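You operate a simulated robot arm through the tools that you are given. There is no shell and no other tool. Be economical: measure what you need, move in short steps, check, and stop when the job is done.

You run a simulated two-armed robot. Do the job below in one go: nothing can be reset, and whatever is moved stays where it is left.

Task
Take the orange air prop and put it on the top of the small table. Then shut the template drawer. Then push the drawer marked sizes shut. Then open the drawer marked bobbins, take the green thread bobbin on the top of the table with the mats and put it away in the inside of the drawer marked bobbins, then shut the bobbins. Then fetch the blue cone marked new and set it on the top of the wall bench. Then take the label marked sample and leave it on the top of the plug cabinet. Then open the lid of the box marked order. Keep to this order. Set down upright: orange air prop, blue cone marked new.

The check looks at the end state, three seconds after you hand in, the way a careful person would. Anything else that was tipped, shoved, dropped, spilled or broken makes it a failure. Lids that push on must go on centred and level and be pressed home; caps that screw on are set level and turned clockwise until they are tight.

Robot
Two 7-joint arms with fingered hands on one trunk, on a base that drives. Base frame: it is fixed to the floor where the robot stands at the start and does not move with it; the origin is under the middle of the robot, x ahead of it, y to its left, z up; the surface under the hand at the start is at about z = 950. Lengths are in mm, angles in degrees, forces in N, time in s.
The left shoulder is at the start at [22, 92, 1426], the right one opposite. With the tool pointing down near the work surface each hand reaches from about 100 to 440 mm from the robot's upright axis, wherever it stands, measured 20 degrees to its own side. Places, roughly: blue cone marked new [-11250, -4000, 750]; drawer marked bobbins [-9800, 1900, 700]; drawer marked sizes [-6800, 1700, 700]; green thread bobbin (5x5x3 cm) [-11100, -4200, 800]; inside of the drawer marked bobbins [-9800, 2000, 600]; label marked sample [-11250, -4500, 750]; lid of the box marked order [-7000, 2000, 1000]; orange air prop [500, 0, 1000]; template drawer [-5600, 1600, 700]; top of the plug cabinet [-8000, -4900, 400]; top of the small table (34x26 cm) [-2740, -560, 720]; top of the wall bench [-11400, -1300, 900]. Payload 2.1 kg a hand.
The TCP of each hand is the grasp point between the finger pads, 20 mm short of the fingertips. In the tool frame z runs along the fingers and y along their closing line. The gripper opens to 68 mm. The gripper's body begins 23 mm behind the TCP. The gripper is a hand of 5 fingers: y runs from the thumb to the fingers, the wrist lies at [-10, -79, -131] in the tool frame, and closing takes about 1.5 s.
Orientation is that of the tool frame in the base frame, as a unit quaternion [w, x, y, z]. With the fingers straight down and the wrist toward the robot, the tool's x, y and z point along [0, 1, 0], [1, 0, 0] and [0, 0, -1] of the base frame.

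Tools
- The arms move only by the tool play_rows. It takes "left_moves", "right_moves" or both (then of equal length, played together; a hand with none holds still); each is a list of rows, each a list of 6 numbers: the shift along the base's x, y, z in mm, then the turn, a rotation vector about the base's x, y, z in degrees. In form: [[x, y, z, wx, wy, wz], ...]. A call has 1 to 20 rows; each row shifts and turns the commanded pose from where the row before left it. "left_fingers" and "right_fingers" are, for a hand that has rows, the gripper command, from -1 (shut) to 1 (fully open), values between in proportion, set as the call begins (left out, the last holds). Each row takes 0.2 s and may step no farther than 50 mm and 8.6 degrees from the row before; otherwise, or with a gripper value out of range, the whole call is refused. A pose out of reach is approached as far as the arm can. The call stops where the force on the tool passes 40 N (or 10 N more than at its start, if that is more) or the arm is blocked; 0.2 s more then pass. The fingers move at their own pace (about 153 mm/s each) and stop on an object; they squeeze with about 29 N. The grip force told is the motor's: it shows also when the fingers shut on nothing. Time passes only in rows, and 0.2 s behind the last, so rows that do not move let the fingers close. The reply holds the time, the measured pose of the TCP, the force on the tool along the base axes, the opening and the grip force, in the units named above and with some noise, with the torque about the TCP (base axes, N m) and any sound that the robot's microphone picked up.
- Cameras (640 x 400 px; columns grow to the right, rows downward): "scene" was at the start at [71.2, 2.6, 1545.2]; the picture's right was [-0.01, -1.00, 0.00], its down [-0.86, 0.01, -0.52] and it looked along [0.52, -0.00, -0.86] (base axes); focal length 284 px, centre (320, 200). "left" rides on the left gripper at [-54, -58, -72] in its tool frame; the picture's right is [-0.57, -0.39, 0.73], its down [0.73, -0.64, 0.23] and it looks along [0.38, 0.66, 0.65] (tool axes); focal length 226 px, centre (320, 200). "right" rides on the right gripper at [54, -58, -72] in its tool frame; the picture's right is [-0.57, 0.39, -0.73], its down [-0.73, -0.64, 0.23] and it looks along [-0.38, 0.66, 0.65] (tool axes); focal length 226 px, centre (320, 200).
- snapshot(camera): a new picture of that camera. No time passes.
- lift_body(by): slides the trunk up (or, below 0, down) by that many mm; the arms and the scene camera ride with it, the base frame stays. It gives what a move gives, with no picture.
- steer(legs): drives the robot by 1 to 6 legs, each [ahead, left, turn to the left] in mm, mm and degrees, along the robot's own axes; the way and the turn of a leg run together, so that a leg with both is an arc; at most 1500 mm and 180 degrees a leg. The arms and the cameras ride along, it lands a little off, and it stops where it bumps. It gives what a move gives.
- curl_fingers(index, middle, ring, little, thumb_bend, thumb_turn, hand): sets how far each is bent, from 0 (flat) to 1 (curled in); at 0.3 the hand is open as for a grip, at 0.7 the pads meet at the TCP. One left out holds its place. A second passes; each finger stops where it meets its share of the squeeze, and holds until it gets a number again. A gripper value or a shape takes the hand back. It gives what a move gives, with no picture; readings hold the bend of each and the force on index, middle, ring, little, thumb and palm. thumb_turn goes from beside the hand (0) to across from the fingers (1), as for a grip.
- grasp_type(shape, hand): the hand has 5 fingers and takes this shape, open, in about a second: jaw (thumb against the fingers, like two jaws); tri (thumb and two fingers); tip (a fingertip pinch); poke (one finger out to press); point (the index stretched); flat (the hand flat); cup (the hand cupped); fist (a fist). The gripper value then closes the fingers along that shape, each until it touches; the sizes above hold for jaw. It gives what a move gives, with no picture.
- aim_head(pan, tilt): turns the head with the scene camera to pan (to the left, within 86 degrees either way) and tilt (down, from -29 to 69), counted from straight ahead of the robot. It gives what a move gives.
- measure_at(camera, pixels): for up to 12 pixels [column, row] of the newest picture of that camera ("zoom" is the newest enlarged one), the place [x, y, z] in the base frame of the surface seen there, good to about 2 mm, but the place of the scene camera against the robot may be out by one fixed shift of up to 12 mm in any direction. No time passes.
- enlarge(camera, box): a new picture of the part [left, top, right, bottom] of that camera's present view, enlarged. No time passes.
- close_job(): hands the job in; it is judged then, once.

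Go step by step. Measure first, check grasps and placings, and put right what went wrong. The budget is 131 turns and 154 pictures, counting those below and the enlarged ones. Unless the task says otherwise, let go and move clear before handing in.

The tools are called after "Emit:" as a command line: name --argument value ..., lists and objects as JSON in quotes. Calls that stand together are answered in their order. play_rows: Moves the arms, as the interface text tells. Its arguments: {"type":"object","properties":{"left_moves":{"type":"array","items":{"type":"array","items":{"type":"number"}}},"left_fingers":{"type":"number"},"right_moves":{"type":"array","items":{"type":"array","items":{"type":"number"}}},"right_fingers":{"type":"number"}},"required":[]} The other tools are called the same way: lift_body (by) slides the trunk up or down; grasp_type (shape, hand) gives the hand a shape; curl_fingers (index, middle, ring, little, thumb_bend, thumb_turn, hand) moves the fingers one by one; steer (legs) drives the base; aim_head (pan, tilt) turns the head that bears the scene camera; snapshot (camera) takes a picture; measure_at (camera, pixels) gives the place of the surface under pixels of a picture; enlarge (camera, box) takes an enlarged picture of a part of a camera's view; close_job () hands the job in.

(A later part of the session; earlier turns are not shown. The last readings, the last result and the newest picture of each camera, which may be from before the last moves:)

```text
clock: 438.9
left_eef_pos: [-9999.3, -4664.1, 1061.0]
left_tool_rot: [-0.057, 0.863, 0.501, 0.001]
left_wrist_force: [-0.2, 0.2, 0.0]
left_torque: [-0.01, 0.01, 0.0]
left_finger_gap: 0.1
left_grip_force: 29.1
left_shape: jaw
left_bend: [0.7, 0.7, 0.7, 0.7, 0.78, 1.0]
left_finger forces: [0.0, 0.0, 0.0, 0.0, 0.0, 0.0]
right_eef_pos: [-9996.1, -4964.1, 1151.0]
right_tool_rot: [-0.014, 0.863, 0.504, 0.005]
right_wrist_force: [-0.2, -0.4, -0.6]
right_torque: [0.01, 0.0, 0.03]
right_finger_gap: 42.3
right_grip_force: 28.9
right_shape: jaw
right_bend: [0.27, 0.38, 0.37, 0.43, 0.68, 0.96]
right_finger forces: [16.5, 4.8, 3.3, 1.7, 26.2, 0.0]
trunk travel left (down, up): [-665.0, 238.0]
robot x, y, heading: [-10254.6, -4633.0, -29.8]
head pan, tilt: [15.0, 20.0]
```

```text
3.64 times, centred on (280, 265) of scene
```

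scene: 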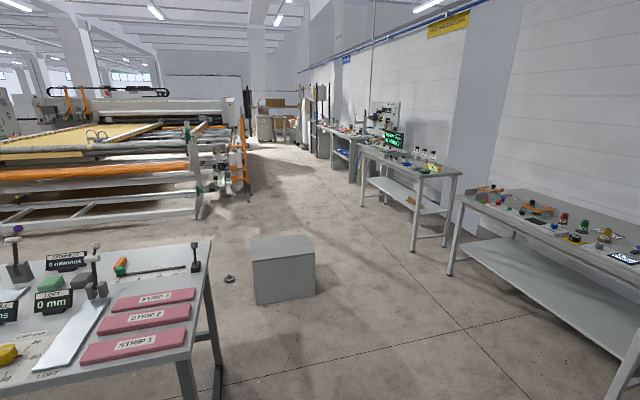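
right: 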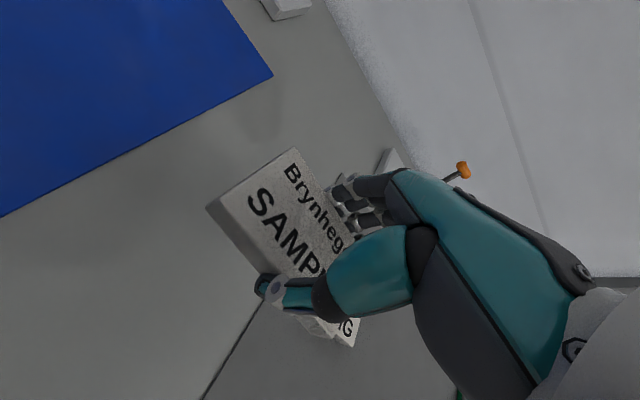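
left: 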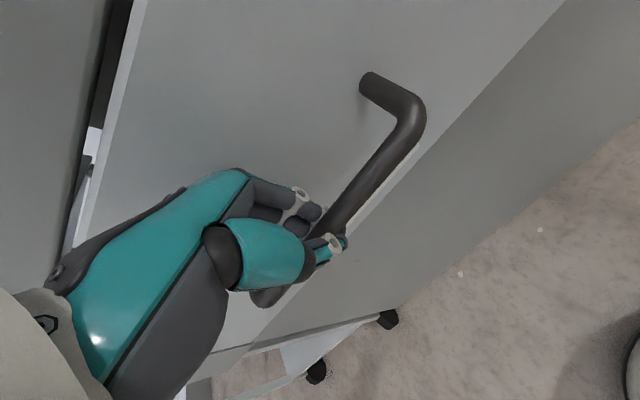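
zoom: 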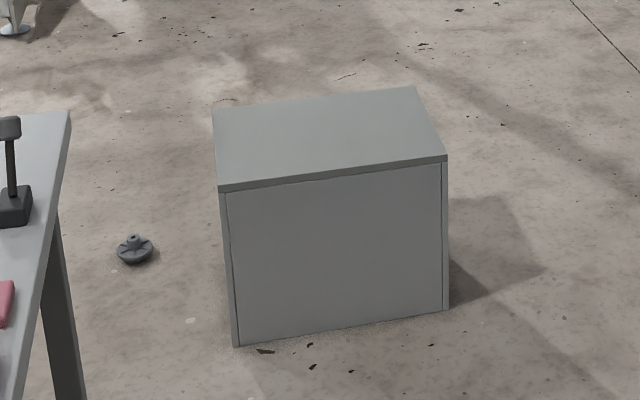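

Cabinet top: x -8212..-7880, y -5124..-4660, z 420. Straighten, drive beside it, and raise the left hand clear before lowering.

Emit:
play_rows --left_moves '[[0, 0, 30, 0, 0, 0], [0, 0, 30, 0, 0, 0], [0, 0, 30, 0, 0, 0]]'

Emit:
steer --legs '[[0, 0, 29.8], [0, -270, 0], [1500, 0, 0], [180, 0, 0]]'

Emit:
lift_body --by -500

Emit:
aim_head --pan 0 --tilt 50

Emit:
snapshot --camera "scene"

```text
clock: 439.7
left_eef_pos: [-9997.6, -4654.2, 1147.3]
left_tool_rot: [-0.071, 0.865, 0.497, 0.018]
left_wrist_force: [0.2, 0.1, 0.0]
left_torque: [-0.02, -0.01, -0.04]
left_finger_gap: 0.0
left_grip_force: 28.9
left_shape: jaw
left_bend: [0.7, 0.7, 0.7, 0.7, 0.78, 1.0]
left_finger forces: [0.0, 0.0, 0.0, 0.0, 0.0, 0.1]
right_eef_pos: [-9996.5, -4965.8, 1150.8]
right_tool_rot: [-0.014, 0.864, 0.504, 0.005]
right_wrist_force: [0.6, -0.9, -0.5]
right_torque: [0.0, -0.02, -0.04]
right_finger_gap: 42.3
right_grip_force: 28.7
right_shape: jaw
right_bend: [0.27, 0.38, 0.37, 0.43, 0.68, 0.96]
right_finger forces: [16.5, 4.8, 3.4, 1.8, 26.3, 0.1]
trunk travel left (down, up): [-665.0, 238.0]
robot x, y, heading: [-10252.5, -4634.1, -29.9]
head pan, tilt: [15.0, 20.0]
```

```text
clock: 451.1
left_eef_pos: [-8347.1, -4786.0, 1148.9]
left_tool_rot: [-0.071, 0.703, 0.708, 0.002]
left_wrist_force: [0.5, 0.5, 0.4]
left_torque: [0.01, -0.02, -0.02]
left_finger_gap: 0.0
left_grip_force: 28.7
left_shape: jaw
left_bend: [0.7, 0.7, 0.7, 0.7, 0.78, 1.0]
left_finger forces: [0.1, 0.1, 0.1, 0.1, 0.0, 0.1]
right_eef_pos: [-8191.9, -5055.4, 1149.9]
right_tool_rot: [-0.015, 0.702, 0.712, 0.0]
right_wrist_force: [1.4, 0.4, -0.5]
right_torque: [0.03, 0.05, -0.03]
right_finger_gap: 41.9
right_grip_force: 29.1
right_shape: jaw
right_bend: [0.27, 0.39, 0.38, 0.42, 0.68, 0.96]
right_finger forces: [16.4, 4.7, 3.4, 1.7, 26.2, 0.0]
trunk travel left (down, up): [-665.0, 238.0]
robot x, y, heading: [-8583.8, -4897.1, 0.3]
head pan, tilt: [15.0, 20.0]
```

```text
refused: -500 is not a number from -400 to 400
```

```text
clock: 452.1
left_eef_pos: [-8348.0, -4784.7, 1149.4]
left_tool_rot: [-0.073, 0.703, 0.707, 0.003]
left_wrist_force: [-0.6, 0.1, -0.3]
left_torque: [-0.02, -0.01, -0.01]
left_finger_gap: 0.0
left_grip_force: 28.8
left_shape: jaw
left_bend: [0.7, 0.7, 0.7, 0.7, 0.78, 1.0]
left_finger forces: [0.0, 0.0, 0.1, 0.1, 0.1, 0.1]
right_eef_pos: [-8193.0, -5055.2, 1151.7]
right_tool_rot: [-0.016, 0.702, 0.712, 0.001]
right_wrist_force: [-0.8, -0.6, 0.0]
right_torque: [0.01, 0.01, 0.04]
right_finger_gap: 42.1
right_grip_force: 29.1
right_shape: jaw
right_bend: [0.27, 0.39, 0.38, 0.42, 0.68, 0.96]
right_finger forces: [16.4, 4.8, 3.3, 1.8, 26.2, 0.1]
trunk travel left (down, up): [-665.0, 238.0]
robot x, y, heading: [-8582.0, -4898.9, 0.3]
head pan, tilt: [0.0, 50.0]
```

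```text
52 pictures are left
```

scene: 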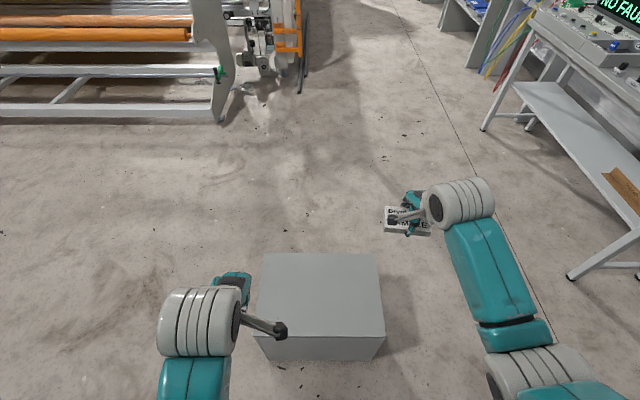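

Emit:
steer --legs '[[0, 160, 0]]'

Emit:
lift_body --by -400

Emit:
lift_body --by -190

Emit:
snapshot --camera "scene"

Emit:
measure_at --camera "scene" --pixels '[[320, 200], [320, 300], [250, 250], [400, 250], [320, 150], [320, 350]]'

```text
clock: 453.5
left_eef_pos: [-8347.8, -4621.8, 1147.9]
left_tool_rot: [-0.072, 0.703, 0.708, 0.004]
left_wrist_force: [-0.4, 0.5, 0.0]
left_torque: [-0.01, 0.0, -0.02]
left_finger_gap: 0.2
left_grip_force: 29.0
left_shape: jaw
left_bend: [0.7, 0.7, 0.7, 0.7, 0.78, 1.0]
left_finger forces: [0.0, 0.0, 0.1, 0.0, 0.0, 0.1]
right_eef_pos: [-8193.7, -4892.8, 1150.4]
right_tool_rot: [-0.015, 0.701, 0.713, 0.002]
right_wrist_force: [-0.3, 0.1, -0.9]
right_torque: [-0.03, 0.01, 0.02]
right_finger_gap: 42.1
right_grip_force: 29.3
right_shape: jaw
right_bend: [0.27, 0.39, 0.38, 0.42, 0.68, 0.96]
right_finger forces: [16.4, 4.8, 3.4, 1.7, 26.1, 0.0]
trunk travel left (down, up): [-665.0, 238.0]
robot x, y, heading: [-8589.0, -4735.5, 0.4]
head pan, tilt: [0.0, 50.0]
```

```text
clock: 457.3
left_eef_pos: [-8348.8, -4619.8, 748.7]
left_tool_rot: [-0.075, 0.702, 0.708, 0.008]
left_wrist_force: [-0.3, -0.2, -0.6]
left_torque: [0.0, 0.01, 0.01]
left_finger_gap: 0.0
left_grip_force: 29.1
left_shape: jaw
left_bend: [0.7, 0.7, 0.7, 0.7, 0.78, 1.0]
left_finger forces: [0.0, 0.0, 0.0, 0.0, 0.0, 0.1]
right_eef_pos: [-8193.2, -4892.7, 750.1]
right_tool_rot: [-0.014, 0.701, 0.713, 0.001]
right_wrist_force: [0.6, -0.3, -0.6]
right_torque: [0.03, 0.02, -0.01]
right_finger_gap: 42.1
right_grip_force: 29.2
right_shape: jaw
right_bend: [0.27, 0.39, 0.38, 0.42, 0.68, 0.96]
right_finger forces: [16.4, 4.7, 3.5, 1.7, 26.3, 0.0]
trunk travel left (down, up): [-265.0, 638.0]
robot x, y, heading: [-8585.0, -4736.0, 0.4]
head pan, tilt: [0.0, 50.0]
```

```text
clock: 459.4
left_eef_pos: [-8352.8, -4618.1, 544.4]
left_tool_rot: [-0.103, 0.701, 0.705, -0.015]
left_wrist_force: [1.4, -0.5, 0.3]
left_torque: [-0.02, 0.0, -0.01]
left_finger_gap: 0.0
left_grip_force: 29.2
left_shape: jaw
left_bend: [0.7, 0.7, 0.7, 0.7, 0.78, 1.0]
left_finger forces: [0.0, 0.1, 0.1, 0.1, 0.1, 0.1]
right_eef_pos: [-8193.8, -4894.4, 559.8]
right_tool_rot: [-0.015, 0.702, 0.712, 0.002]
right_wrist_force: [-0.1, 0.6, 0.0]
right_torque: [-0.03, -0.02, 0.03]
right_finger_gap: 42.2
right_grip_force: 28.9
right_shape: jaw
right_bend: [0.27, 0.39, 0.38, 0.42, 0.68, 0.96]
right_finger forces: [16.5, 4.6, 3.4, 1.7, 26.2, 0.0]
trunk travel left (down, up): [-75.0, 828.0]
robot x, y, heading: [-8588.8, -4737.8, 0.5]
head pan, tilt: [0.0, 50.0]
```

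```text
51 pictures are left
```

scene: 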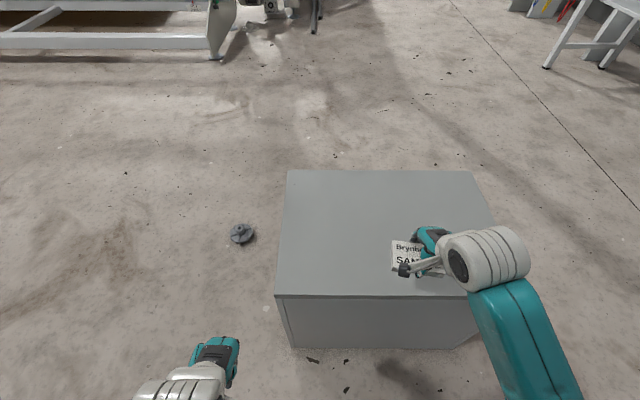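

```text
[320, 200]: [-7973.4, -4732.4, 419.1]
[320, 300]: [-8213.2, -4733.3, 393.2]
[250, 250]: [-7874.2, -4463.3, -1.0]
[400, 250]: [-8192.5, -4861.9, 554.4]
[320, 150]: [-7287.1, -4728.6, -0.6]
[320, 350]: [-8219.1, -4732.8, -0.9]
```

Emit:
steer --legs '[[90, 0, 0]]'

Emit:
play_rows --right_moves '[[0, 0, -30, 0, 0, 0], [0, 0, -30, 0, 0, 0], [0, 0, -30, 0, 0, 0], [0, 0, -18, 0, 0, 0], [0, 0, 0, 0, 0, 0]]'

Emit:
snapshot --camera "right"

```text
clock: 460.5
left_eef_pos: [-8262.5, -4618.4, 543.9]
left_tool_rot: [-0.103, 0.702, 0.705, -0.014]
left_wrist_force: [0.0, 0.1, -0.3]
left_torque: [-0.01, 0.0, -0.01]
left_finger_gap: 0.1
left_grip_force: 28.5
left_shape: jaw
left_bend: [0.7, 0.7, 0.7, 0.7, 0.78, 1.0]
left_finger forces: [0.0, 0.0, 0.0, 0.0, 0.0, 0.0]
right_eef_pos: [-8103.0, -4892.4, 561.5]
right_tool_rot: [-0.015, 0.702, 0.712, 0.002]
right_wrist_force: [1.0, -0.1, -1.2]
right_torque: [-0.04, -0.03, 0.0]
right_finger_gap: 42.1
right_grip_force: 29.0
right_shape: jaw
right_bend: [0.27, 0.39, 0.38, 0.42, 0.68, 0.96]
right_finger forces: [16.5, 4.6, 3.6, 1.6, 26.4, 0.1]
trunk travel left (down, up): [-75.0, 828.0]
robot x, y, heading: [-8496.2, -4738.8, 0.2]
head pan, tilt: [0.0, 50.0]
```

```text
clock: 461.7
left_eef_pos: [-8262.2, -4618.5, 544.9]
left_tool_rot: [-0.105, 0.702, 0.704, -0.013]
left_wrist_force: [-0.3, 0.3, -0.1]
left_torque: [-0.02, 0.04, 0.0]
left_finger_gap: 0.0
left_grip_force: 29.1
left_shape: jaw
left_bend: [0.7, 0.7, 0.7, 0.7, 0.78, 1.0]
left_finger forces: [0.0, 0.0, 0.0, 0.0, 0.0, 0.0]
right_eef_pos: [-8104.3, -4893.6, 451.1]
right_tool_rot: [-0.015, 0.701, 0.713, 0.0]
right_wrist_force: [0.5, 0.7, -0.2]
right_torque: [0.04, -0.02, 0.0]
right_finger_gap: 41.8
right_grip_force: 29.3
right_shape: jaw
right_bend: [0.27, 0.39, 0.38, 0.42, 0.69, 0.96]
right_finger forces: [16.5, 4.6, 3.5, 1.7, 26.1, 0.0]
trunk travel left (down, up): [-75.0, 828.0]
robot x, y, heading: [-8491.5, -4733.2, 0.4]
head pan, tilt: [0.0, 50.0]
```

```text
50 pictures are left
```

right: 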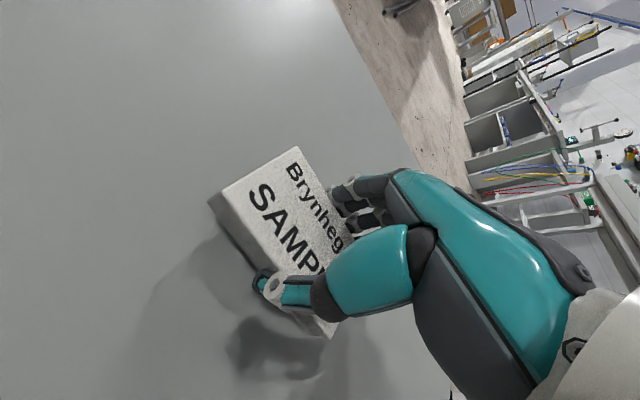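

Emit:
play_rows --right_moves '[[0, 0, -4, 0, 0, 0], [0, 0, -3, 0, 0, 0], [0, 0, -2, 0, 0, 0], [0, 0, -1.5, 0, 0, 0], [0, 0, 0, 0, 0, 0]]'

```text
clock: 462.9
left_eef_pos: [-8262.1, -4618.5, 544.3]
left_tool_rot: [-0.104, 0.702, 0.705, -0.015]
left_wrist_force: [0.4, 0.0, 0.2]
left_torque: [-0.03, -0.02, 0.0]
left_finger_gap: 0.1
left_grip_force: 29.5
left_shape: jaw
left_bend: [0.7, 0.7, 0.7, 0.7, 0.78, 1.0]
left_finger forces: [0.0, 0.0, 0.0, 0.0, 0.0, 0.0]
right_eef_pos: [-8102.9, -4892.3, 442.3]
right_tool_rot: [-0.015, 0.702, 0.712, 0.001]
right_wrist_force: [-0.7, 0.6, -0.2]
right_torque: [-0.02, -0.03, 0.01]
right_finger_gap: 42.1
right_grip_force: 29.3
right_shape: jaw
right_bend: [0.27, 0.39, 0.38, 0.42, 0.69, 0.96]
right_finger forces: [16.5, 4.5, 3.5, 1.6, 26.1, 0.1]
trunk travel left (down, up): [-75.0, 828.0]
robot x, y, heading: [-8493.3, -4737.0, 0.4]
head pan, tilt: [0.0, 50.0]
```

Emit:
play_rows --right_moves '[[0, 0, -1.5, 0, 0, 0], [0, 0, -1.5, 0, 0, 0], [0, 0, -1, 0, 0, 0], [0, 0, 0, 0, 0, 0]]'

```text
clock: 463.9
left_eef_pos: [-8263.1, -4617.2, 544.5]
left_tool_rot: [-0.104, 0.703, 0.704, -0.015]
left_wrist_force: [0.2, 0.1, -1.0]
left_torque: [-0.03, 0.0, -0.02]
left_finger_gap: 0.0
left_grip_force: 28.9
left_shape: jaw
left_bend: [0.7, 0.7, 0.7, 0.7, 0.78, 1.0]
left_finger forces: [0.0, 0.0, 0.1, 0.0, 0.0, 0.1]
right_eef_pos: [-8103.5, -4892.6, 439.5]
right_tool_rot: [-0.013, 0.702, 0.712, 0.002]
right_wrist_force: [0.6, -0.3, 17.5]
right_torque: [-0.04, -0.5, 0.02]
right_finger_gap: 41.5
right_grip_force: 29.1
right_shape: jaw
right_bend: [0.27, 0.37, 0.38, 0.42, 0.69, 0.95]
right_finger forces: [24.0, 12.8, 3.8, 1.5, 26.2, 0.1]
trunk travel left (down, up): [-75.0, 828.0]
robot x, y, heading: [-8494.3, -4738.7, 0.5]
head pan, tilt: [0.0, 50.0]
```

Contact made. Ease up 1.5 mm, open and rise.

Emit:
play_rows --right_moves '[[0, 0, 1.5, 0, 0, 0], [0, 0, 0, 0, 0, 0]]'

Emit:
play_rows --right_moves '[[0, 0, 0, 0, 0, 0], [0, 0, 1, 0, 0, 0], [0, 0, 1, 0, 0, 0], [0, 0, 1, 0, 0, 0], [0, 0, 2, 0, 0, 0], [0, 0, 2, 0, 0, 0], [0, 0, 20, 0, 0, 0], [0, 0, 30, 0, 0, 0], [0, 0, 40, 0, 0, 0], [0, 0, 30, 0, 0, 0]]' --right_fingers 1

Emit:
snapshot --camera "scene"

```text
clock: 464.5
left_eef_pos: [-8262.5, -4617.6, 543.9]
left_tool_rot: [-0.104, 0.702, 0.704, -0.014]
left_wrist_force: [-0.4, 0.3, -0.5]
left_torque: [-0.01, 0.04, -0.01]
left_finger_gap: 0.0
left_grip_force: 29.2
left_shape: jaw
left_bend: [0.7, 0.7, 0.7, 0.7, 0.78, 1.0]
left_finger forces: [0.1, 0.1, 0.0, 0.0, 0.1, 0.0]
right_eef_pos: [-8103.3, -4892.7, 440.1]
right_tool_rot: [-0.015, 0.702, 0.712, 0.0]
right_wrist_force: [3.1, -0.1, 8.3]
right_torque: [-0.07, -0.3, 0.03]
right_finger_gap: 41.6
right_grip_force: 29.0
right_shape: jaw
right_bend: [0.27, 0.37, 0.38, 0.42, 0.69, 0.95]
right_finger forces: [18.2, 10.2, 4.3, 1.6, 26.0, 0.0]
trunk travel left (down, up): [-75.0, 828.0]
robot x, y, heading: [-8496.7, -4735.8, 0.2]
head pan, tilt: [0.0, 50.0]
```

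```text
clock: 466.7
left_eef_pos: [-8261.8, -4617.5, 545.2]
left_tool_rot: [-0.105, 0.702, 0.704, -0.015]
left_wrist_force: [0.2, 0.0, 0.0]
left_torque: [-0.01, -0.02, -0.02]
left_finger_gap: 0.0
left_grip_force: 29.0
left_shape: jaw
left_bend: [0.7, 0.7, 0.7, 0.7, 0.78, 1.0]
left_finger forces: [0.0, 0.0, 0.0, 0.1, 0.1, 0.0]
right_eef_pos: [-8103.7, -4893.7, 567.4]
right_tool_rot: [-0.016, 0.702, 0.712, 0.001]
right_wrist_force: [-0.3, -0.4, 0.3]
right_torque: [0.02, -0.04, -0.01]
right_finger_gap: 68.0
right_grip_force: 0.1
right_shape: jaw
right_bend: [0.3, 0.3, 0.3, 0.3, 0.3, 0.98]
right_finger forces: [0.0, 0.0, 0.0, 0.0, 0.0, 0.0]
trunk travel left (down, up): [-75.0, 828.0]
robot x, y, heading: [-8494.1, -4740.6, 0.3]
head pan, tilt: [0.0, 50.0]
```

```text
49 pictures are left
```

scene: 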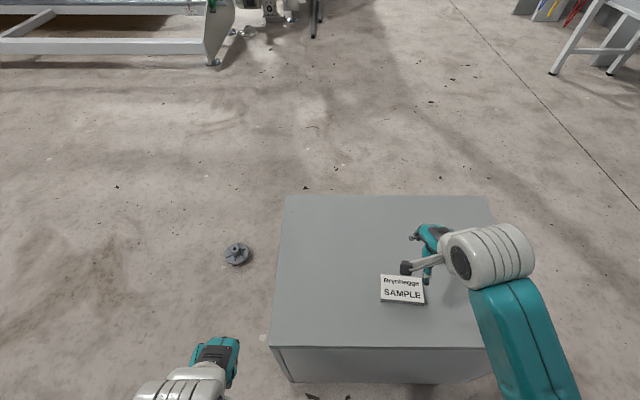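

SAMPLE lies flat on the plug cabinet. Now back to the bench for the ORDER box: raise trunk and drive the known route.

Emit:
steer --legs '[[-150, 0, 0], [0, -160, 0], [-1500, 0, 0], [-100, 0, 0], [0, 0, 89.7], [1500, 0, 0]]'

Emit:
lift_body --by 400

Emit:
lift_body --by 190

Emit:
steer --legs '[[1500, 0, 0], [1500, 0, 0], [1350, 0, 0], [0, -1500, 0], [0, -1500, 0]]'

Emit:
snapshot --camera "scene"

```text
clock: 487.7
left_eef_pos: [-10350.2, -3179.3, 543.4]
left_tool_rot: [-0.064, 0.004, 0.994, -0.084]
left_wrist_force: [-0.4, 0.6, -0.4]
left_torque: [0.0, -0.01, 0.04]
left_finger_gap: 0.0
left_grip_force: 29.4
left_shape: jaw
left_bend: [0.7, 0.7, 0.7, 0.7, 0.78, 1.0]
left_finger forces: [0.0, 0.0, 0.0, 0.0, 0.0, 0.0]
right_eef_pos: [-10073.7, -3025.6, 567.1]
right_tool_rot: [-0.011, -0.002, 1.0, -0.01]
right_wrist_force: [-0.4, -0.1, 0.0]
right_torque: [0.0, 0.02, -0.01]
right_finger_gap: 67.8
right_grip_force: 0.1
right_shape: jaw
right_bend: [0.3, 0.3, 0.3, 0.3, 0.3, 0.98]
right_finger forces: [0.1, 0.1, 0.2, 0.0, 0.1, 0.0]
trunk travel left (down, up): [-75.0, 828.0]
robot x, y, heading: [-10237.2, -3414.5, 89.9]
head pan, tilt: [0.0, 50.0]
```

```text
clock: 491.5
left_eef_pos: [-10350.6, -3180.0, 944.7]
left_tool_rot: [-0.065, 0.006, 0.994, -0.083]
left_wrist_force: [0.4, 0.4, 0.4]
left_torque: [0.0, 0.01, 0.0]
left_finger_gap: 0.0
left_grip_force: 28.9
left_shape: jaw
left_bend: [0.7, 0.7, 0.7, 0.7, 0.78, 1.0]
left_finger forces: [0.1, 0.0, 0.1, 0.0, 0.1, 0.0]
right_eef_pos: [-10072.6, -3024.1, 966.2]
right_tool_rot: [-0.011, -0.001, 1.0, -0.009]
right_wrist_force: [0.1, 0.0, -0.1]
right_torque: [0.0, 0.01, -0.02]
right_finger_gap: 67.5
right_grip_force: 0.1
right_shape: jaw
right_bend: [0.3, 0.3, 0.3, 0.3, 0.3, 0.98]
right_finger forces: [0.0, 0.0, 0.1, 0.0, 0.0, 0.1]
trunk travel left (down, up): [-475.0, 428.0]
robot x, y, heading: [-10237.9, -3414.4, 89.7]
head pan, tilt: [0.0, 50.0]
```

```text
clock: 493.6
left_eef_pos: [-10350.6, -3180.3, 1133.1]
left_tool_rot: [-0.064, 0.006, 0.994, -0.084]
left_wrist_force: [0.3, 0.6, 0.5]
left_torque: [0.01, -0.01, 0.02]
left_finger_gap: 0.0
left_grip_force: 29.0
left_shape: jaw
left_bend: [0.7, 0.7, 0.7, 0.7, 0.78, 1.0]
left_finger forces: [0.0, 0.0, 0.0, 0.0, 0.0, 0.0]
right_eef_pos: [-10073.5, -3025.0, 1157.1]
right_tool_rot: [-0.012, -0.001, 1.0, -0.011]
right_wrist_force: [0.0, 0.1, 0.4]
right_torque: [-0.01, 0.02, 0.01]
right_finger_gap: 67.6
right_grip_force: 0.1
right_shape: jaw
right_bend: [0.3, 0.3, 0.3, 0.3, 0.3, 0.98]
right_finger forces: [0.0, 0.0, 0.0, 0.0, 0.1, 0.1]
trunk travel left (down, up): [-665.0, 238.0]
robot x, y, heading: [-10231.8, -3413.9, 89.6]
head pan, tilt: [0.0, 50.0]
```

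```text
clock: 528.5
left_eef_pos: [-7335.5, 1187.4, 1133.1]
left_tool_rot: [-0.064, -0.003, 0.994, -0.084]
left_wrist_force: [0.7, -0.4, -1.1]
left_torque: [0.02, -0.02, -0.03]
left_finger_gap: 0.2
left_grip_force: 29.2
left_shape: jaw
left_bend: [0.7, 0.7, 0.7, 0.7, 0.78, 1.0]
left_finger forces: [0.0, 0.0, 0.0, 0.0, 0.0, 0.1]
right_eef_pos: [-7060.9, 1348.9, 1156.6]
right_tool_rot: [-0.011, -0.011, 1.0, -0.01]
right_wrist_force: [-0.6, -0.4, -0.4]
right_torque: [0.01, -0.03, 0.01]
right_finger_gap: 67.8
right_grip_force: 0.2
right_shape: jaw
right_bend: [0.3, 0.3, 0.3, 0.3, 0.3, 0.98]
right_finger forces: [0.0, 0.0, 0.0, 0.1, 0.0, 0.0]
trunk travel left (down, up): [-665.0, 238.0]
robot x, y, heading: [-7216.5, 957.5, 90.8]
head pan, tilt: [0.0, 50.0]
```

```text
48 pictures are left
```

scene: 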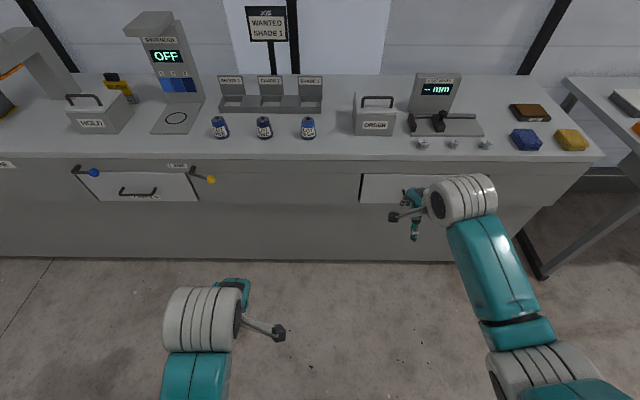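

Emit:
enlarge --camera "scene" --box '[320, 70, 440, 160]'

Emit:
measure_at --camera "scene" --pixels '[[377, 98], [363, 98], [392, 98], [375, 108], [375, 116], [375, 128], [354, 130], [394, 130], [362, 107], [391, 107], [410, 125]]'

```text
4.44 times, centred on (380, 115) of scene
```

zoom: 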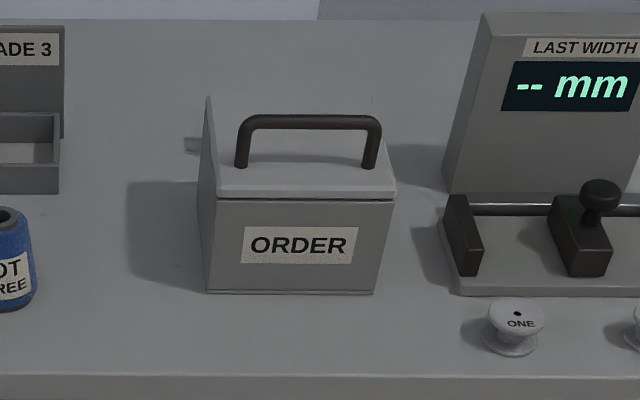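

```text
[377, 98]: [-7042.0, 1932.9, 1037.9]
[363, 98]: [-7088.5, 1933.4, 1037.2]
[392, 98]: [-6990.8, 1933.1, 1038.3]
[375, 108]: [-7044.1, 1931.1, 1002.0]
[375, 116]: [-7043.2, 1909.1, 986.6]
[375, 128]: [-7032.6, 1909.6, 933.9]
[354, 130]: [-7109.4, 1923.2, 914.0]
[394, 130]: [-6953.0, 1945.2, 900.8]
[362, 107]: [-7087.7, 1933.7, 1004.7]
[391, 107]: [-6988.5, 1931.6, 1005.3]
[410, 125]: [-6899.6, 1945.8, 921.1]
```

Emit:
steer --legs '[[0, -22, -0.8], [440, 0, 0]]'

Emit:
snapshot --camera "scene"

Emit:
snapshot --camera "right"

```text
clock: 531.6
left_eef_pos: [-7313.2, 1633.6, 1133.8]
left_tool_rot: [-0.063, -0.002, 0.994, -0.085]
left_wrist_force: [0.4, -0.6, 0.1]
left_torque: [-0.04, -0.01, -0.03]
left_finger_gap: 0.2
left_grip_force: 28.7
left_shape: jaw
left_bend: [0.7, 0.7, 0.7, 0.7, 0.78, 1.0]
left_finger forces: [0.1, 0.0, 0.0, 0.0, 0.0, 0.0]
right_eef_pos: [-7036.9, 1791.4, 1157.3]
right_tool_rot: [-0.011, -0.008, 1.0, -0.011]
right_wrist_force: [-0.7, 0.4, -0.2]
right_torque: [0.03, 0.02, 0.03]
right_finger_gap: 68.0
right_grip_force: 0.1
right_shape: jaw
right_bend: [0.3, 0.3, 0.3, 0.3, 0.3, 0.98]
right_finger forces: [0.0, 0.1, 0.0, 0.0, 0.0, 0.0]
trunk travel left (down, up): [-665.0, 238.0]
robot x, y, heading: [-7197.2, 1399.2, 90.3]
head pan, tilt: [0.0, 50.0]
```

```text
46 pictures are left
```

scene: 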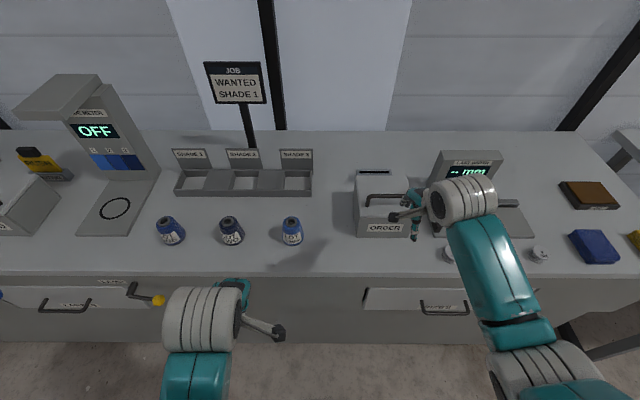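

```text
45 pictures are left
```

right: 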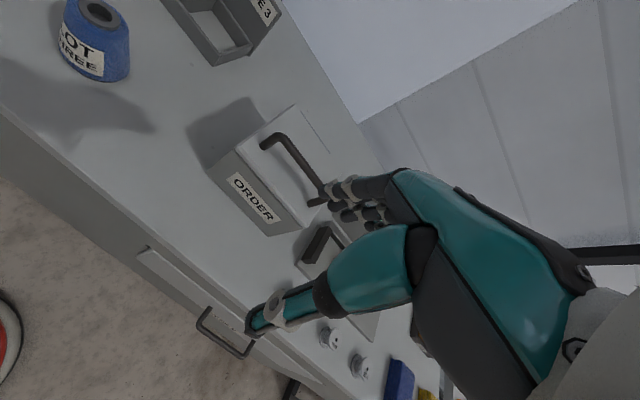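

Emit:
enlarge --camera "right" --box '[180, 80, 380, 260]'

Emit:
enlarge --camera "scene" --box '[330, 150, 450, 250]'

Emit:
measure_at --camera "right" --pixels '[[270, 143], [295, 165], [315, 190], [287, 115], [302, 115], [315, 140], [325, 160], [240, 165], [265, 235], [290, 215], [280, 180]]'

```text
2.22 times, centred on (280, 170) of right
```

zoom: 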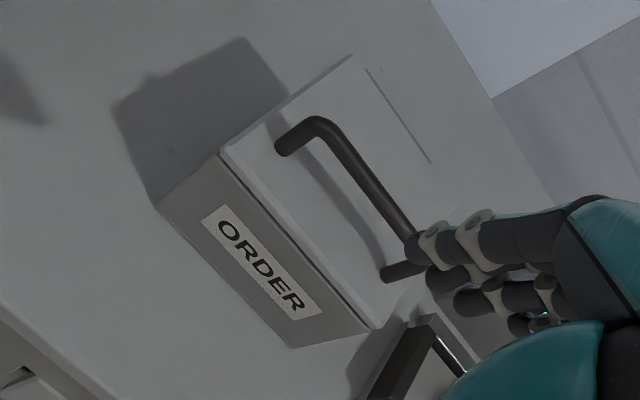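

```text
4.00 times, centred on (390, 200) of scene
```

zoom: 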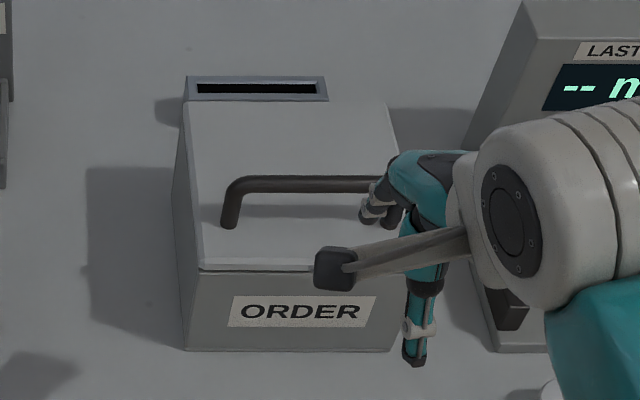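

```text
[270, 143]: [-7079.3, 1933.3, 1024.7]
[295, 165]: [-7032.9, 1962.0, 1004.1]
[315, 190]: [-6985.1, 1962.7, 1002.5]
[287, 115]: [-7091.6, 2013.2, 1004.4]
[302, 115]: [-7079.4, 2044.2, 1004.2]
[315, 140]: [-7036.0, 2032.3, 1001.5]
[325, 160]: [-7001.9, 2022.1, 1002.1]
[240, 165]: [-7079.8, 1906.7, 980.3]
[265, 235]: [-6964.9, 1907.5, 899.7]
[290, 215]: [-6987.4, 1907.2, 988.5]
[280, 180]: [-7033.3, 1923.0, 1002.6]
```

Lid spans y 1907–2045 at z 1003 with the handle bar at y 1933, z ~1035; hinge seems at the back. Retract and raise the right hand, lower the trunk, and drive close.

Emit:
play_rows --right_moves '[[-22, -30, 20, 0, 0, 0], [-23, -30, 20, 0, 0, 0], [0, 0, 20, 0, 0, 0]]'

Emit:
lift_body --by -100

Emit:
steer --legs '[[0, -57, 0], [195, 0, 0]]'

Emit:
snapshot --camera "right"

Emit:
snapshot --camera "scene"

```text
clock: 532.4
left_eef_pos: [-7314.0, 1633.4, 1134.5]
left_tool_rot: [-0.064, -0.001, 0.994, -0.084]
left_wrist_force: [-0.7, -0.5, 0.5]
left_torque: [-0.02, -0.03, 0.0]
left_finger_gap: 0.2
left_grip_force: 29.9
left_shape: jaw
left_bend: [0.7, 0.7, 0.7, 0.7, 0.78, 1.0]
left_finger forces: [0.0, 0.0, 0.0, 0.0, 0.1, 0.1]
right_eef_pos: [-7081.4, 1729.0, 1217.8]
right_tool_rot: [-0.012, -0.007, 1.0, -0.01]
right_wrist_force: [-0.1, -0.2, 0.1]
right_torque: [-0.05, -0.02, 0.05]
right_finger_gap: 67.7
right_grip_force: 0.1
right_shape: jaw
right_bend: [0.3, 0.3, 0.3, 0.3, 0.3, 0.98]
right_finger forces: [0.0, 0.1, 0.1, 0.0, 0.0, 0.0]
trunk travel left (down, up): [-665.0, 238.0]
robot x, y, heading: [-7192.6, 1401.1, 90.4]
head pan, tilt: [0.0, 50.0]
```

```text
clock: 533.7
left_eef_pos: [-7313.7, 1632.1, 1033.7]
left_tool_rot: [-0.064, 0.0, 0.994, -0.084]
left_wrist_force: [0.0, 0.3, -0.3]
left_torque: [0.0, -0.01, 0.03]
left_finger_gap: 0.0
left_grip_force: 29.1
left_shape: jaw
left_bend: [0.7, 0.7, 0.7, 0.7, 0.78, 1.0]
left_finger forces: [0.0, 0.1, 0.1, 0.1, 0.1, 0.1]
right_eef_pos: [-7081.7, 1730.7, 1117.5]
right_tool_rot: [-0.01, -0.007, 1.0, -0.01]
right_wrist_force: [0.5, 1.0, -0.6]
right_torque: [-0.01, 0.0, -0.02]
right_finger_gap: 67.7
right_grip_force: 0.0
right_shape: jaw
right_bend: [0.3, 0.3, 0.3, 0.3, 0.3, 0.98]
right_finger forces: [0.1, 0.0, 0.0, 0.0, 0.0, 0.0]
trunk travel left (down, up): [-565.0, 338.0]
robot x, y, heading: [-7194.7, 1403.3, 90.6]
head pan, tilt: [0.0, 50.0]
```

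```text
clock: 535.9
left_eef_pos: [-7256.3, 1829.2, 1032.5]
left_tool_rot: [-0.063, -0.001, 0.994, -0.084]
left_wrist_force: [0.3, 0.0, -0.2]
left_torque: [0.01, 0.0, 0.01]
left_finger_gap: 0.0
left_grip_force: 29.2
left_shape: jaw
left_bend: [0.7, 0.7, 0.7, 0.7, 0.78, 1.0]
left_finger forces: [0.0, 0.1, 0.0, 0.1, 0.1, 0.1]
right_eef_pos: [-7025.7, 1927.1, 1116.3]
right_tool_rot: [-0.011, -0.007, 1.0, -0.011]
right_wrist_force: [-0.2, 0.6, -0.6]
right_torque: [0.01, 0.0, 0.01]
right_finger_gap: 67.9
right_grip_force: 0.1
right_shape: jaw
right_bend: [0.3, 0.3, 0.3, 0.3, 0.3, 0.98]
right_finger forces: [0.0, 0.0, 0.1, 0.0, 0.1, 0.0]
trunk travel left (down, up): [-565.0, 338.0]
robot x, y, heading: [-7138.1, 1595.0, 90.1]
head pan, tilt: [0.0, 50.0]
```

```text
42 pictures are left
```

right: 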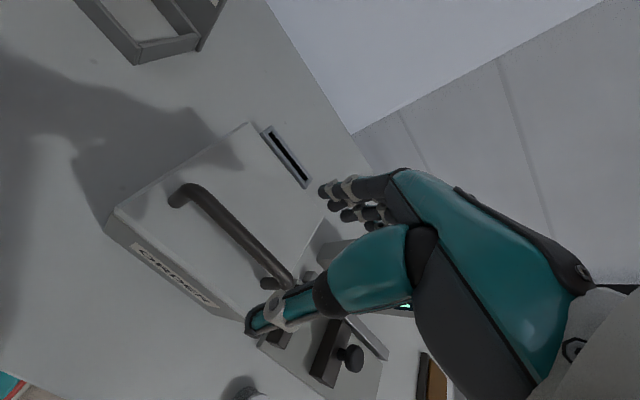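

```text
41 pictures are left
```

scene: 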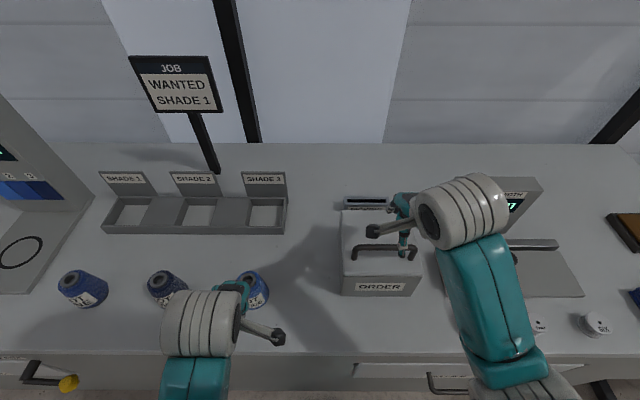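

Emit:
measure_at --camera "right" --pixels '[[185, 190], [225, 222], [265, 258], [280, 275], [247, 127], [262, 130], [287, 155], [305, 185], [320, 215], [115, 210], [240, 310]]'

Emit:
enlarge --camera "right" --box '[90, 100, 350, 330]'

```text
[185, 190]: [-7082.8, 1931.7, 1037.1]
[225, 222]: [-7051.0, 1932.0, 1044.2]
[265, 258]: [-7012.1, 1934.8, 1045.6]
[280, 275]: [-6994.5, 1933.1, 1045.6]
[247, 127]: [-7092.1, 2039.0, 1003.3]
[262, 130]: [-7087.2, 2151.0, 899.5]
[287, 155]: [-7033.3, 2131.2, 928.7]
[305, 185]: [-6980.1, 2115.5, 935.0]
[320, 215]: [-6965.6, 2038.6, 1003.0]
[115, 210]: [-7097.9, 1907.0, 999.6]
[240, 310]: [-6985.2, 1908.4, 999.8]
```

```text
1.74 times, centred on (220, 215) of right
```

zoom: 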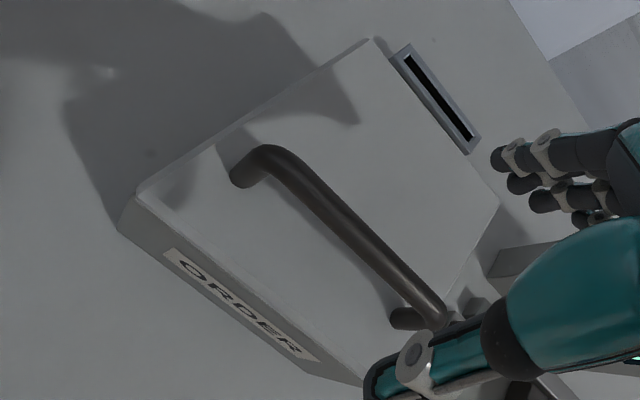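

Bar centre ≈ (y 1935, z 1039). Go down and grip.

Emit:
play_rows --right_moves '[[-4, 8, 0, 0, 0, 0], [0, 0, -25, 0, 0, 0], [0, 0, -25, 0, 0, 0], [0, 0, -24, 0, 0, 0], [0, 0, 0, 0, 0, 0]]'

Emit:
play_rows --right_moves '[[0, 0, 0, 0, 0, 0], [0, 0, 0, 0, 0, 0], [0, 0, 0, 0, 0, 0], [0, 0, 0, 0, 0, 0], [0, 0, 0, 0, 0, 0], [0, 0, 0, 0, 0, 0], [0, 0, 0, 0, 0, 0]]' --right_fingers -1

Emit:
snapshot --camera "right"

```text
clock: 537.1
left_eef_pos: [-7255.5, 1828.4, 1032.8]
left_tool_rot: [-0.063, 0.0, 0.994, -0.084]
left_wrist_force: [-0.4, -0.1, 0.3]
left_torque: [0.0, 0.0, -0.02]
left_finger_gap: 0.1
left_grip_force: 29.2
left_shape: jaw
left_bend: [0.7, 0.7, 0.7, 0.7, 0.78, 1.0]
left_finger forces: [0.0, 0.0, 0.1, 0.1, 0.0, 0.0]
right_eef_pos: [-7029.8, 1934.9, 1041.4]
right_tool_rot: [-0.011, -0.006, 1.0, -0.01]
right_wrist_force: [-0.5, -0.1, -0.2]
right_torque: [0.02, -0.01, 0.0]
right_finger_gap: 67.7
right_grip_force: 0.0
right_shape: jaw
right_bend: [0.3, 0.3, 0.3, 0.3, 0.3, 0.98]
right_finger forces: [0.0, 0.0, 0.0, 0.0, 0.0, 0.0]
trunk travel left (down, up): [-565.0, 338.0]
robot x, y, heading: [-7138.1, 1597.8, 90.2]
head pan, tilt: [0.0, 50.0]
```

```text
clock: 538.7
left_eef_pos: [-7256.3, 1828.0, 1034.5]
left_tool_rot: [-0.063, 0.0, 0.995, -0.083]
left_wrist_force: [0.5, 0.3, -0.3]
left_torque: [0.04, -0.03, 0.01]
left_finger_gap: 0.0
left_grip_force: 28.9
left_shape: jaw
left_bend: [0.7, 0.7, 0.7, 0.7, 0.78, 1.0]
left_finger forces: [0.0, 0.1, 0.0, 0.0, 0.0, 0.0]
right_eef_pos: [-7029.5, 1935.1, 1042.0]
right_tool_rot: [-0.012, -0.008, 1.0, -0.009]
right_wrist_force: [-1.2, 0.7, -1.1]
right_torque: [0.03, 0.03, 0.09]
right_finger_gap: 0.0
right_grip_force: 29.1
right_shape: jaw
right_bend: [0.72, 0.7, 0.7, 0.66, 0.78, 1.0]
right_finger forces: [7.9, 3.4, 2.7, 2.0, 36.5, 0.0]
trunk travel left (down, up): [-565.0, 338.0]
robot x, y, heading: [-7137.1, 1593.4, 90.4]
head pan, tilt: [0.0, 50.0]
```

```text
39 pictures are left
```

right: 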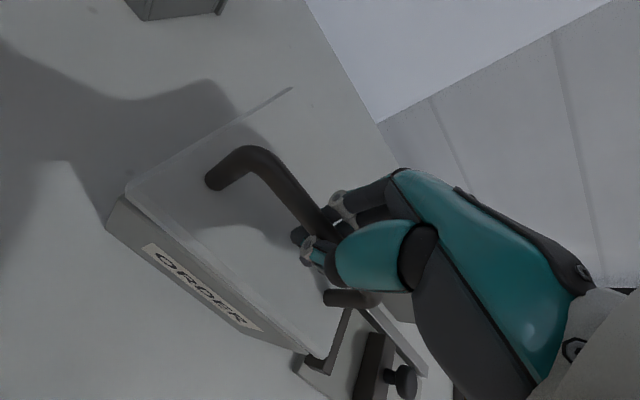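

Gripped. Lift along the hinge arc 30° first, tilting the hand half as much.

Emit:
play_rows --right_moves '[[0, 4.7, 10.8, -3, 0, 0], [0, 5.7, 10.2, -3, 0, 0], [0, 6.8, 9.6, -3, 0, 0], [0, 7.8, 8.8, -3, 0, 0], [0, 8.6, 7.9, -3, 0, 0], [0, 0, 0, 0, 0, 0]]'

Emit:
snapshot --camera "scene"

Emit:
snapshot --camera "right"

```text
clock: 540.1
left_eef_pos: [-7256.7, 1829.6, 1032.4]
left_tool_rot: [-0.064, 0.0, 0.994, -0.085]
left_wrist_force: [0.7, 0.2, -0.1]
left_torque: [-0.01, -0.02, -0.02]
left_finger_gap: 0.3
left_grip_force: 28.6
left_shape: jaw
left_bend: [0.7, 0.7, 0.7, 0.7, 0.78, 1.0]
left_finger forces: [0.0, 0.0, 0.0, 0.1, 0.0, 0.0]
right_eef_pos: [-7030.9, 1971.1, 1088.7]
right_tool_rot: [-0.013, -0.006, 0.99, -0.142]
right_wrist_force: [-1.4, 8.2, -12.8]
right_torque: [-0.04, 0.12, 0.1]
right_finger_gap: 0.0
right_grip_force: 29.1
right_shape: jaw
right_bend: [0.72, 0.7, 0.7, 0.63, 0.78, 1.0]
right_finger forces: [11.2, 7.3, 4.1, 2.9, 28.2, 0.0]
trunk travel left (down, up): [-565.0, 338.0]
robot x, y, heading: [-7138.0, 1600.5, 90.3]
head pan, tilt: [0.0, 50.0]
```

```text
38 pictures are left
```

scene: 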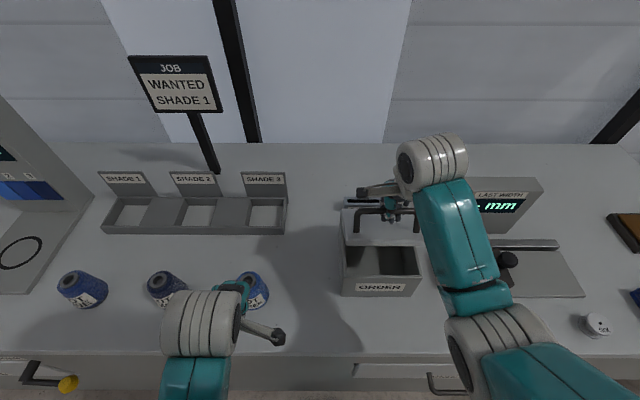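

```text
37 pictures are left
```

right: 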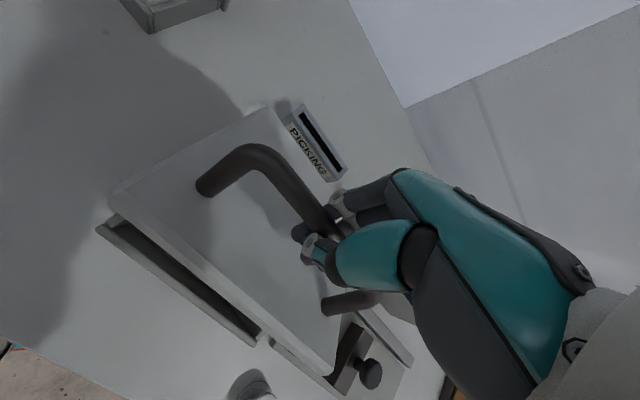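

The lid lifts, hinged at the back. Continue to about 54°.

Emit:
play_rows --right_moves '[[0, 9.4, 7.0, -3, 0, 0], [0, 10.1, 6.0, -3, 0, 0], [0, 10.7, 4.8, -3, 0, 0], [0, 11.1, 3.8, -3, 0, 0], [0, 0, 0, 0, 0, 0]]'

Emit:
snapshot --camera "scene"

Emit:
snapshot --camera "right"

```text
clock: 541.3
left_eef_pos: [-7256.5, 1830.5, 1032.2]
left_tool_rot: [-0.064, 0.0, 0.994, -0.086]
left_wrist_force: [0.3, 0.3, -0.4]
left_torque: [0.0, 0.01, -0.02]
left_finger_gap: 0.3
left_grip_force: 29.2
left_shape: jaw
left_bend: [0.7, 0.7, 0.7, 0.7, 0.78, 1.0]
left_finger forces: [0.0, 0.0, 0.0, 0.0, 0.0, 0.0]
right_eef_pos: [-7030.4, 2013.3, 1110.9]
right_tool_rot: [-0.013, -0.004, 0.969, -0.245]
right_wrist_force: [-1.4, 3.8, -25.3]
right_torque: [-0.17, 0.16, 0.05]
right_finger_gap: 0.2
right_grip_force: 28.8
right_shape: jaw
right_bend: [0.72, 0.7, 0.7, 0.61, 0.78, 1.0]
right_finger forces: [14.2, 9.4, 4.9, 3.5, 25.8, 0.0]
trunk travel left (down, up): [-565.0, 338.0]
robot x, y, heading: [-7139.7, 1595.0, 90.2]
head pan, tilt: [0.0, 50.0]
```

```text
36 pictures are left
```

scene: 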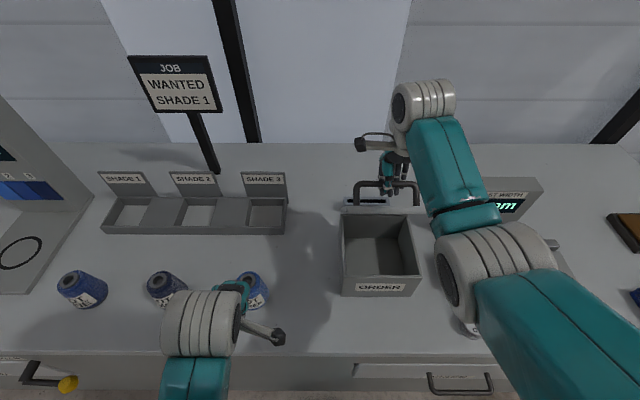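

```text
35 pictures are left
```

right: 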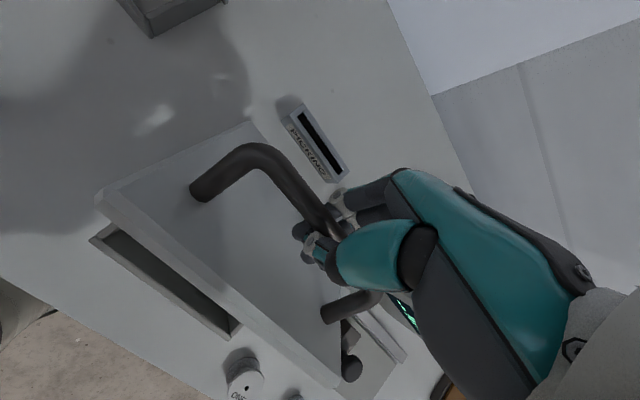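

Emit:
play_rows --right_moves '[[0, 11.2, 0.5, -4, 0, 0], [0, 11.4, 0, -4, 0, 0], [0, 11.5, -1, -4, 0, 0], [0, 0, 0, 0, 0, 0]]'

Emit:
snapshot --camera "right"

Emit:
snapshot --camera "scene"

```text
clock: 542.3
left_eef_pos: [-7257.9, 1831.8, 1032.5]
left_tool_rot: [-0.062, -0.001, 0.994, -0.085]
left_wrist_force: [0.2, -0.7, 0.1]
left_torque: [0.0, -0.01, -0.01]
left_finger_gap: 0.1
left_grip_force: 29.4
left_shape: jaw
left_bend: [0.7, 0.7, 0.7, 0.7, 0.78, 1.0]
left_finger forces: [0.0, 0.0, 0.0, 0.0, 0.0, 0.1]
right_eef_pos: [-7028.7, 2017.7, 1113.8]
right_tool_rot: [-0.013, -0.004, 0.939, -0.345]
right_wrist_force: [-15.9, 5.4, -25.9]
right_torque: [-0.06, 0.24, 0.14]
right_finger_gap: 0.0
right_grip_force: 29.0
right_shape: jaw
right_bend: [0.72, 0.7, 0.7, 0.57, 0.77, 1.0]
right_finger forces: [14.9, 10.1, 4.3, 3.0, 26.5, 0.0]
right hand out of reach, approached as far as the arm can: row 2, 3
trunk travel left (down, up): [-565.0, 338.0]
robot x, y, heading: [-7136.5, 1600.0, 90.3]
head pan, tilt: [0.0, 50.0]
```

```text
34 pictures are left
```

right: 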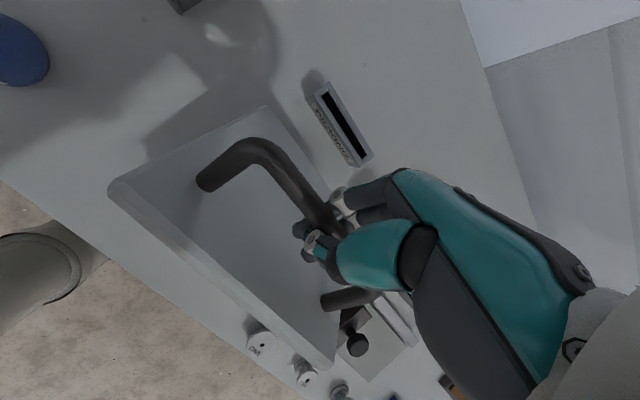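

```text
33 pictures are left
```

scene: 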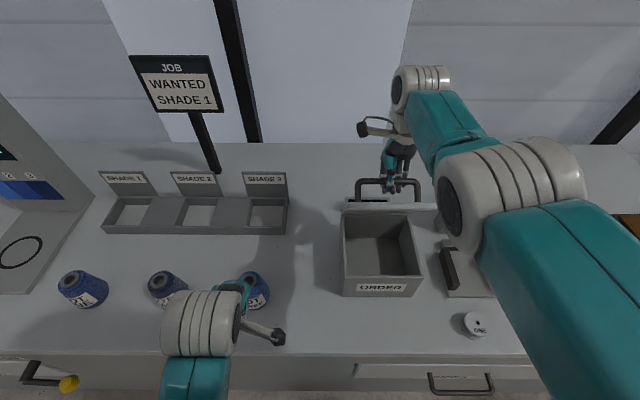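

Right hand is at its reach limit with the lid ~60°. Bring the left hand's closed fingers under the lid to push it further back while the right hand holds.

Emit:
play_rows --left_moves '[[0, 0, 26, 0, 0, 0], [0, 0, 26, 0, 0, 0], [39, 0, 0, 0, 0, 0], [39, 0, 0, 0, 0, 0], [39, 0, 0, 0, 0, 0], [37, 0, 0, 0, 0, 0], [0, 30, 0, 0, 0, 0], [0, 30, 0, 0, 0, 0], [0, 30, 0, 0, 0, 0], [0, 0, 0, 0, 0, 0]]'

Emit:
snapshot --camera "scene"

Emit:
snapshot --camera "left"

```text
clock: 543.2
left_eef_pos: [-7254.6, 1836.5, 1073.7]
left_tool_rot: [-0.171, -0.02, 0.982, -0.078]
left_wrist_force: [-1.1, -0.6, 0.3]
left_torque: [-0.04, 0.0, -0.03]
left_finger_gap: 0.1
left_grip_force: 29.2
left_shape: jaw
left_bend: [0.7, 0.7, 0.7, 0.7, 0.78, 1.0]
left_finger forces: [0.1, 0.0, 0.0, 0.0, 0.0, 0.1]
right_eef_pos: [-7027.7, 2016.1, 1112.4]
right_tool_rot: [-0.013, -0.005, 0.938, -0.345]
right_wrist_force: [-12.5, 3.3, -20.7]
right_torque: [-0.06, 0.18, 0.06]
right_finger_gap: 0.4
right_grip_force: 29.2
right_shape: jaw
right_bend: [0.72, 0.7, 0.71, 0.57, 0.77, 1.0]
right_finger forces: [13.0, 8.4, 3.5, 2.3, 26.6, 0.0]
trunk travel left (down, up): [-565.0, 338.0]
robot x, y, heading: [-7136.5, 1597.0, 90.1]
head pan, tilt: [0.0, 50.0]
stopped in row 4 (left hand): the arm was blocked; the commanded pose is now the measured one
```

```text
32 pictures are left
```

scene: 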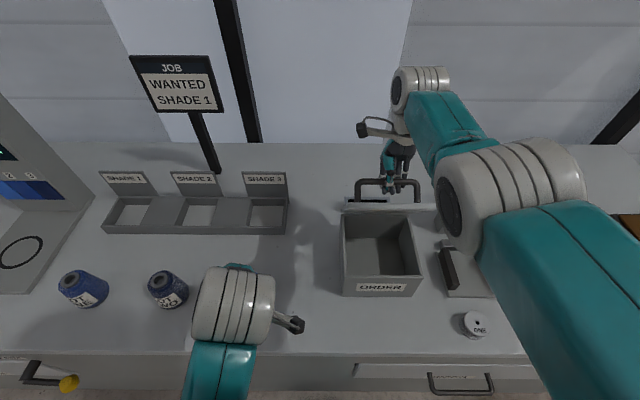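

```text
31 pictures are left
```

left: 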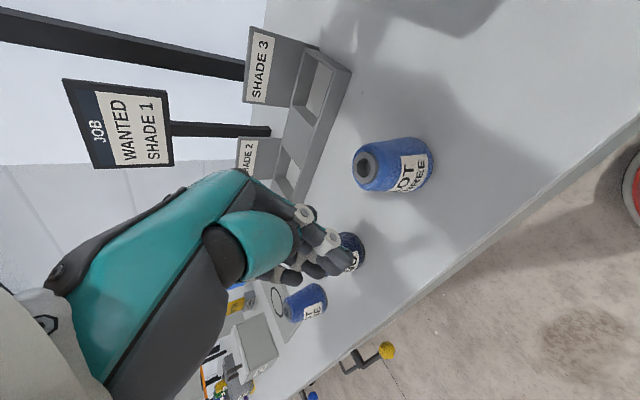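

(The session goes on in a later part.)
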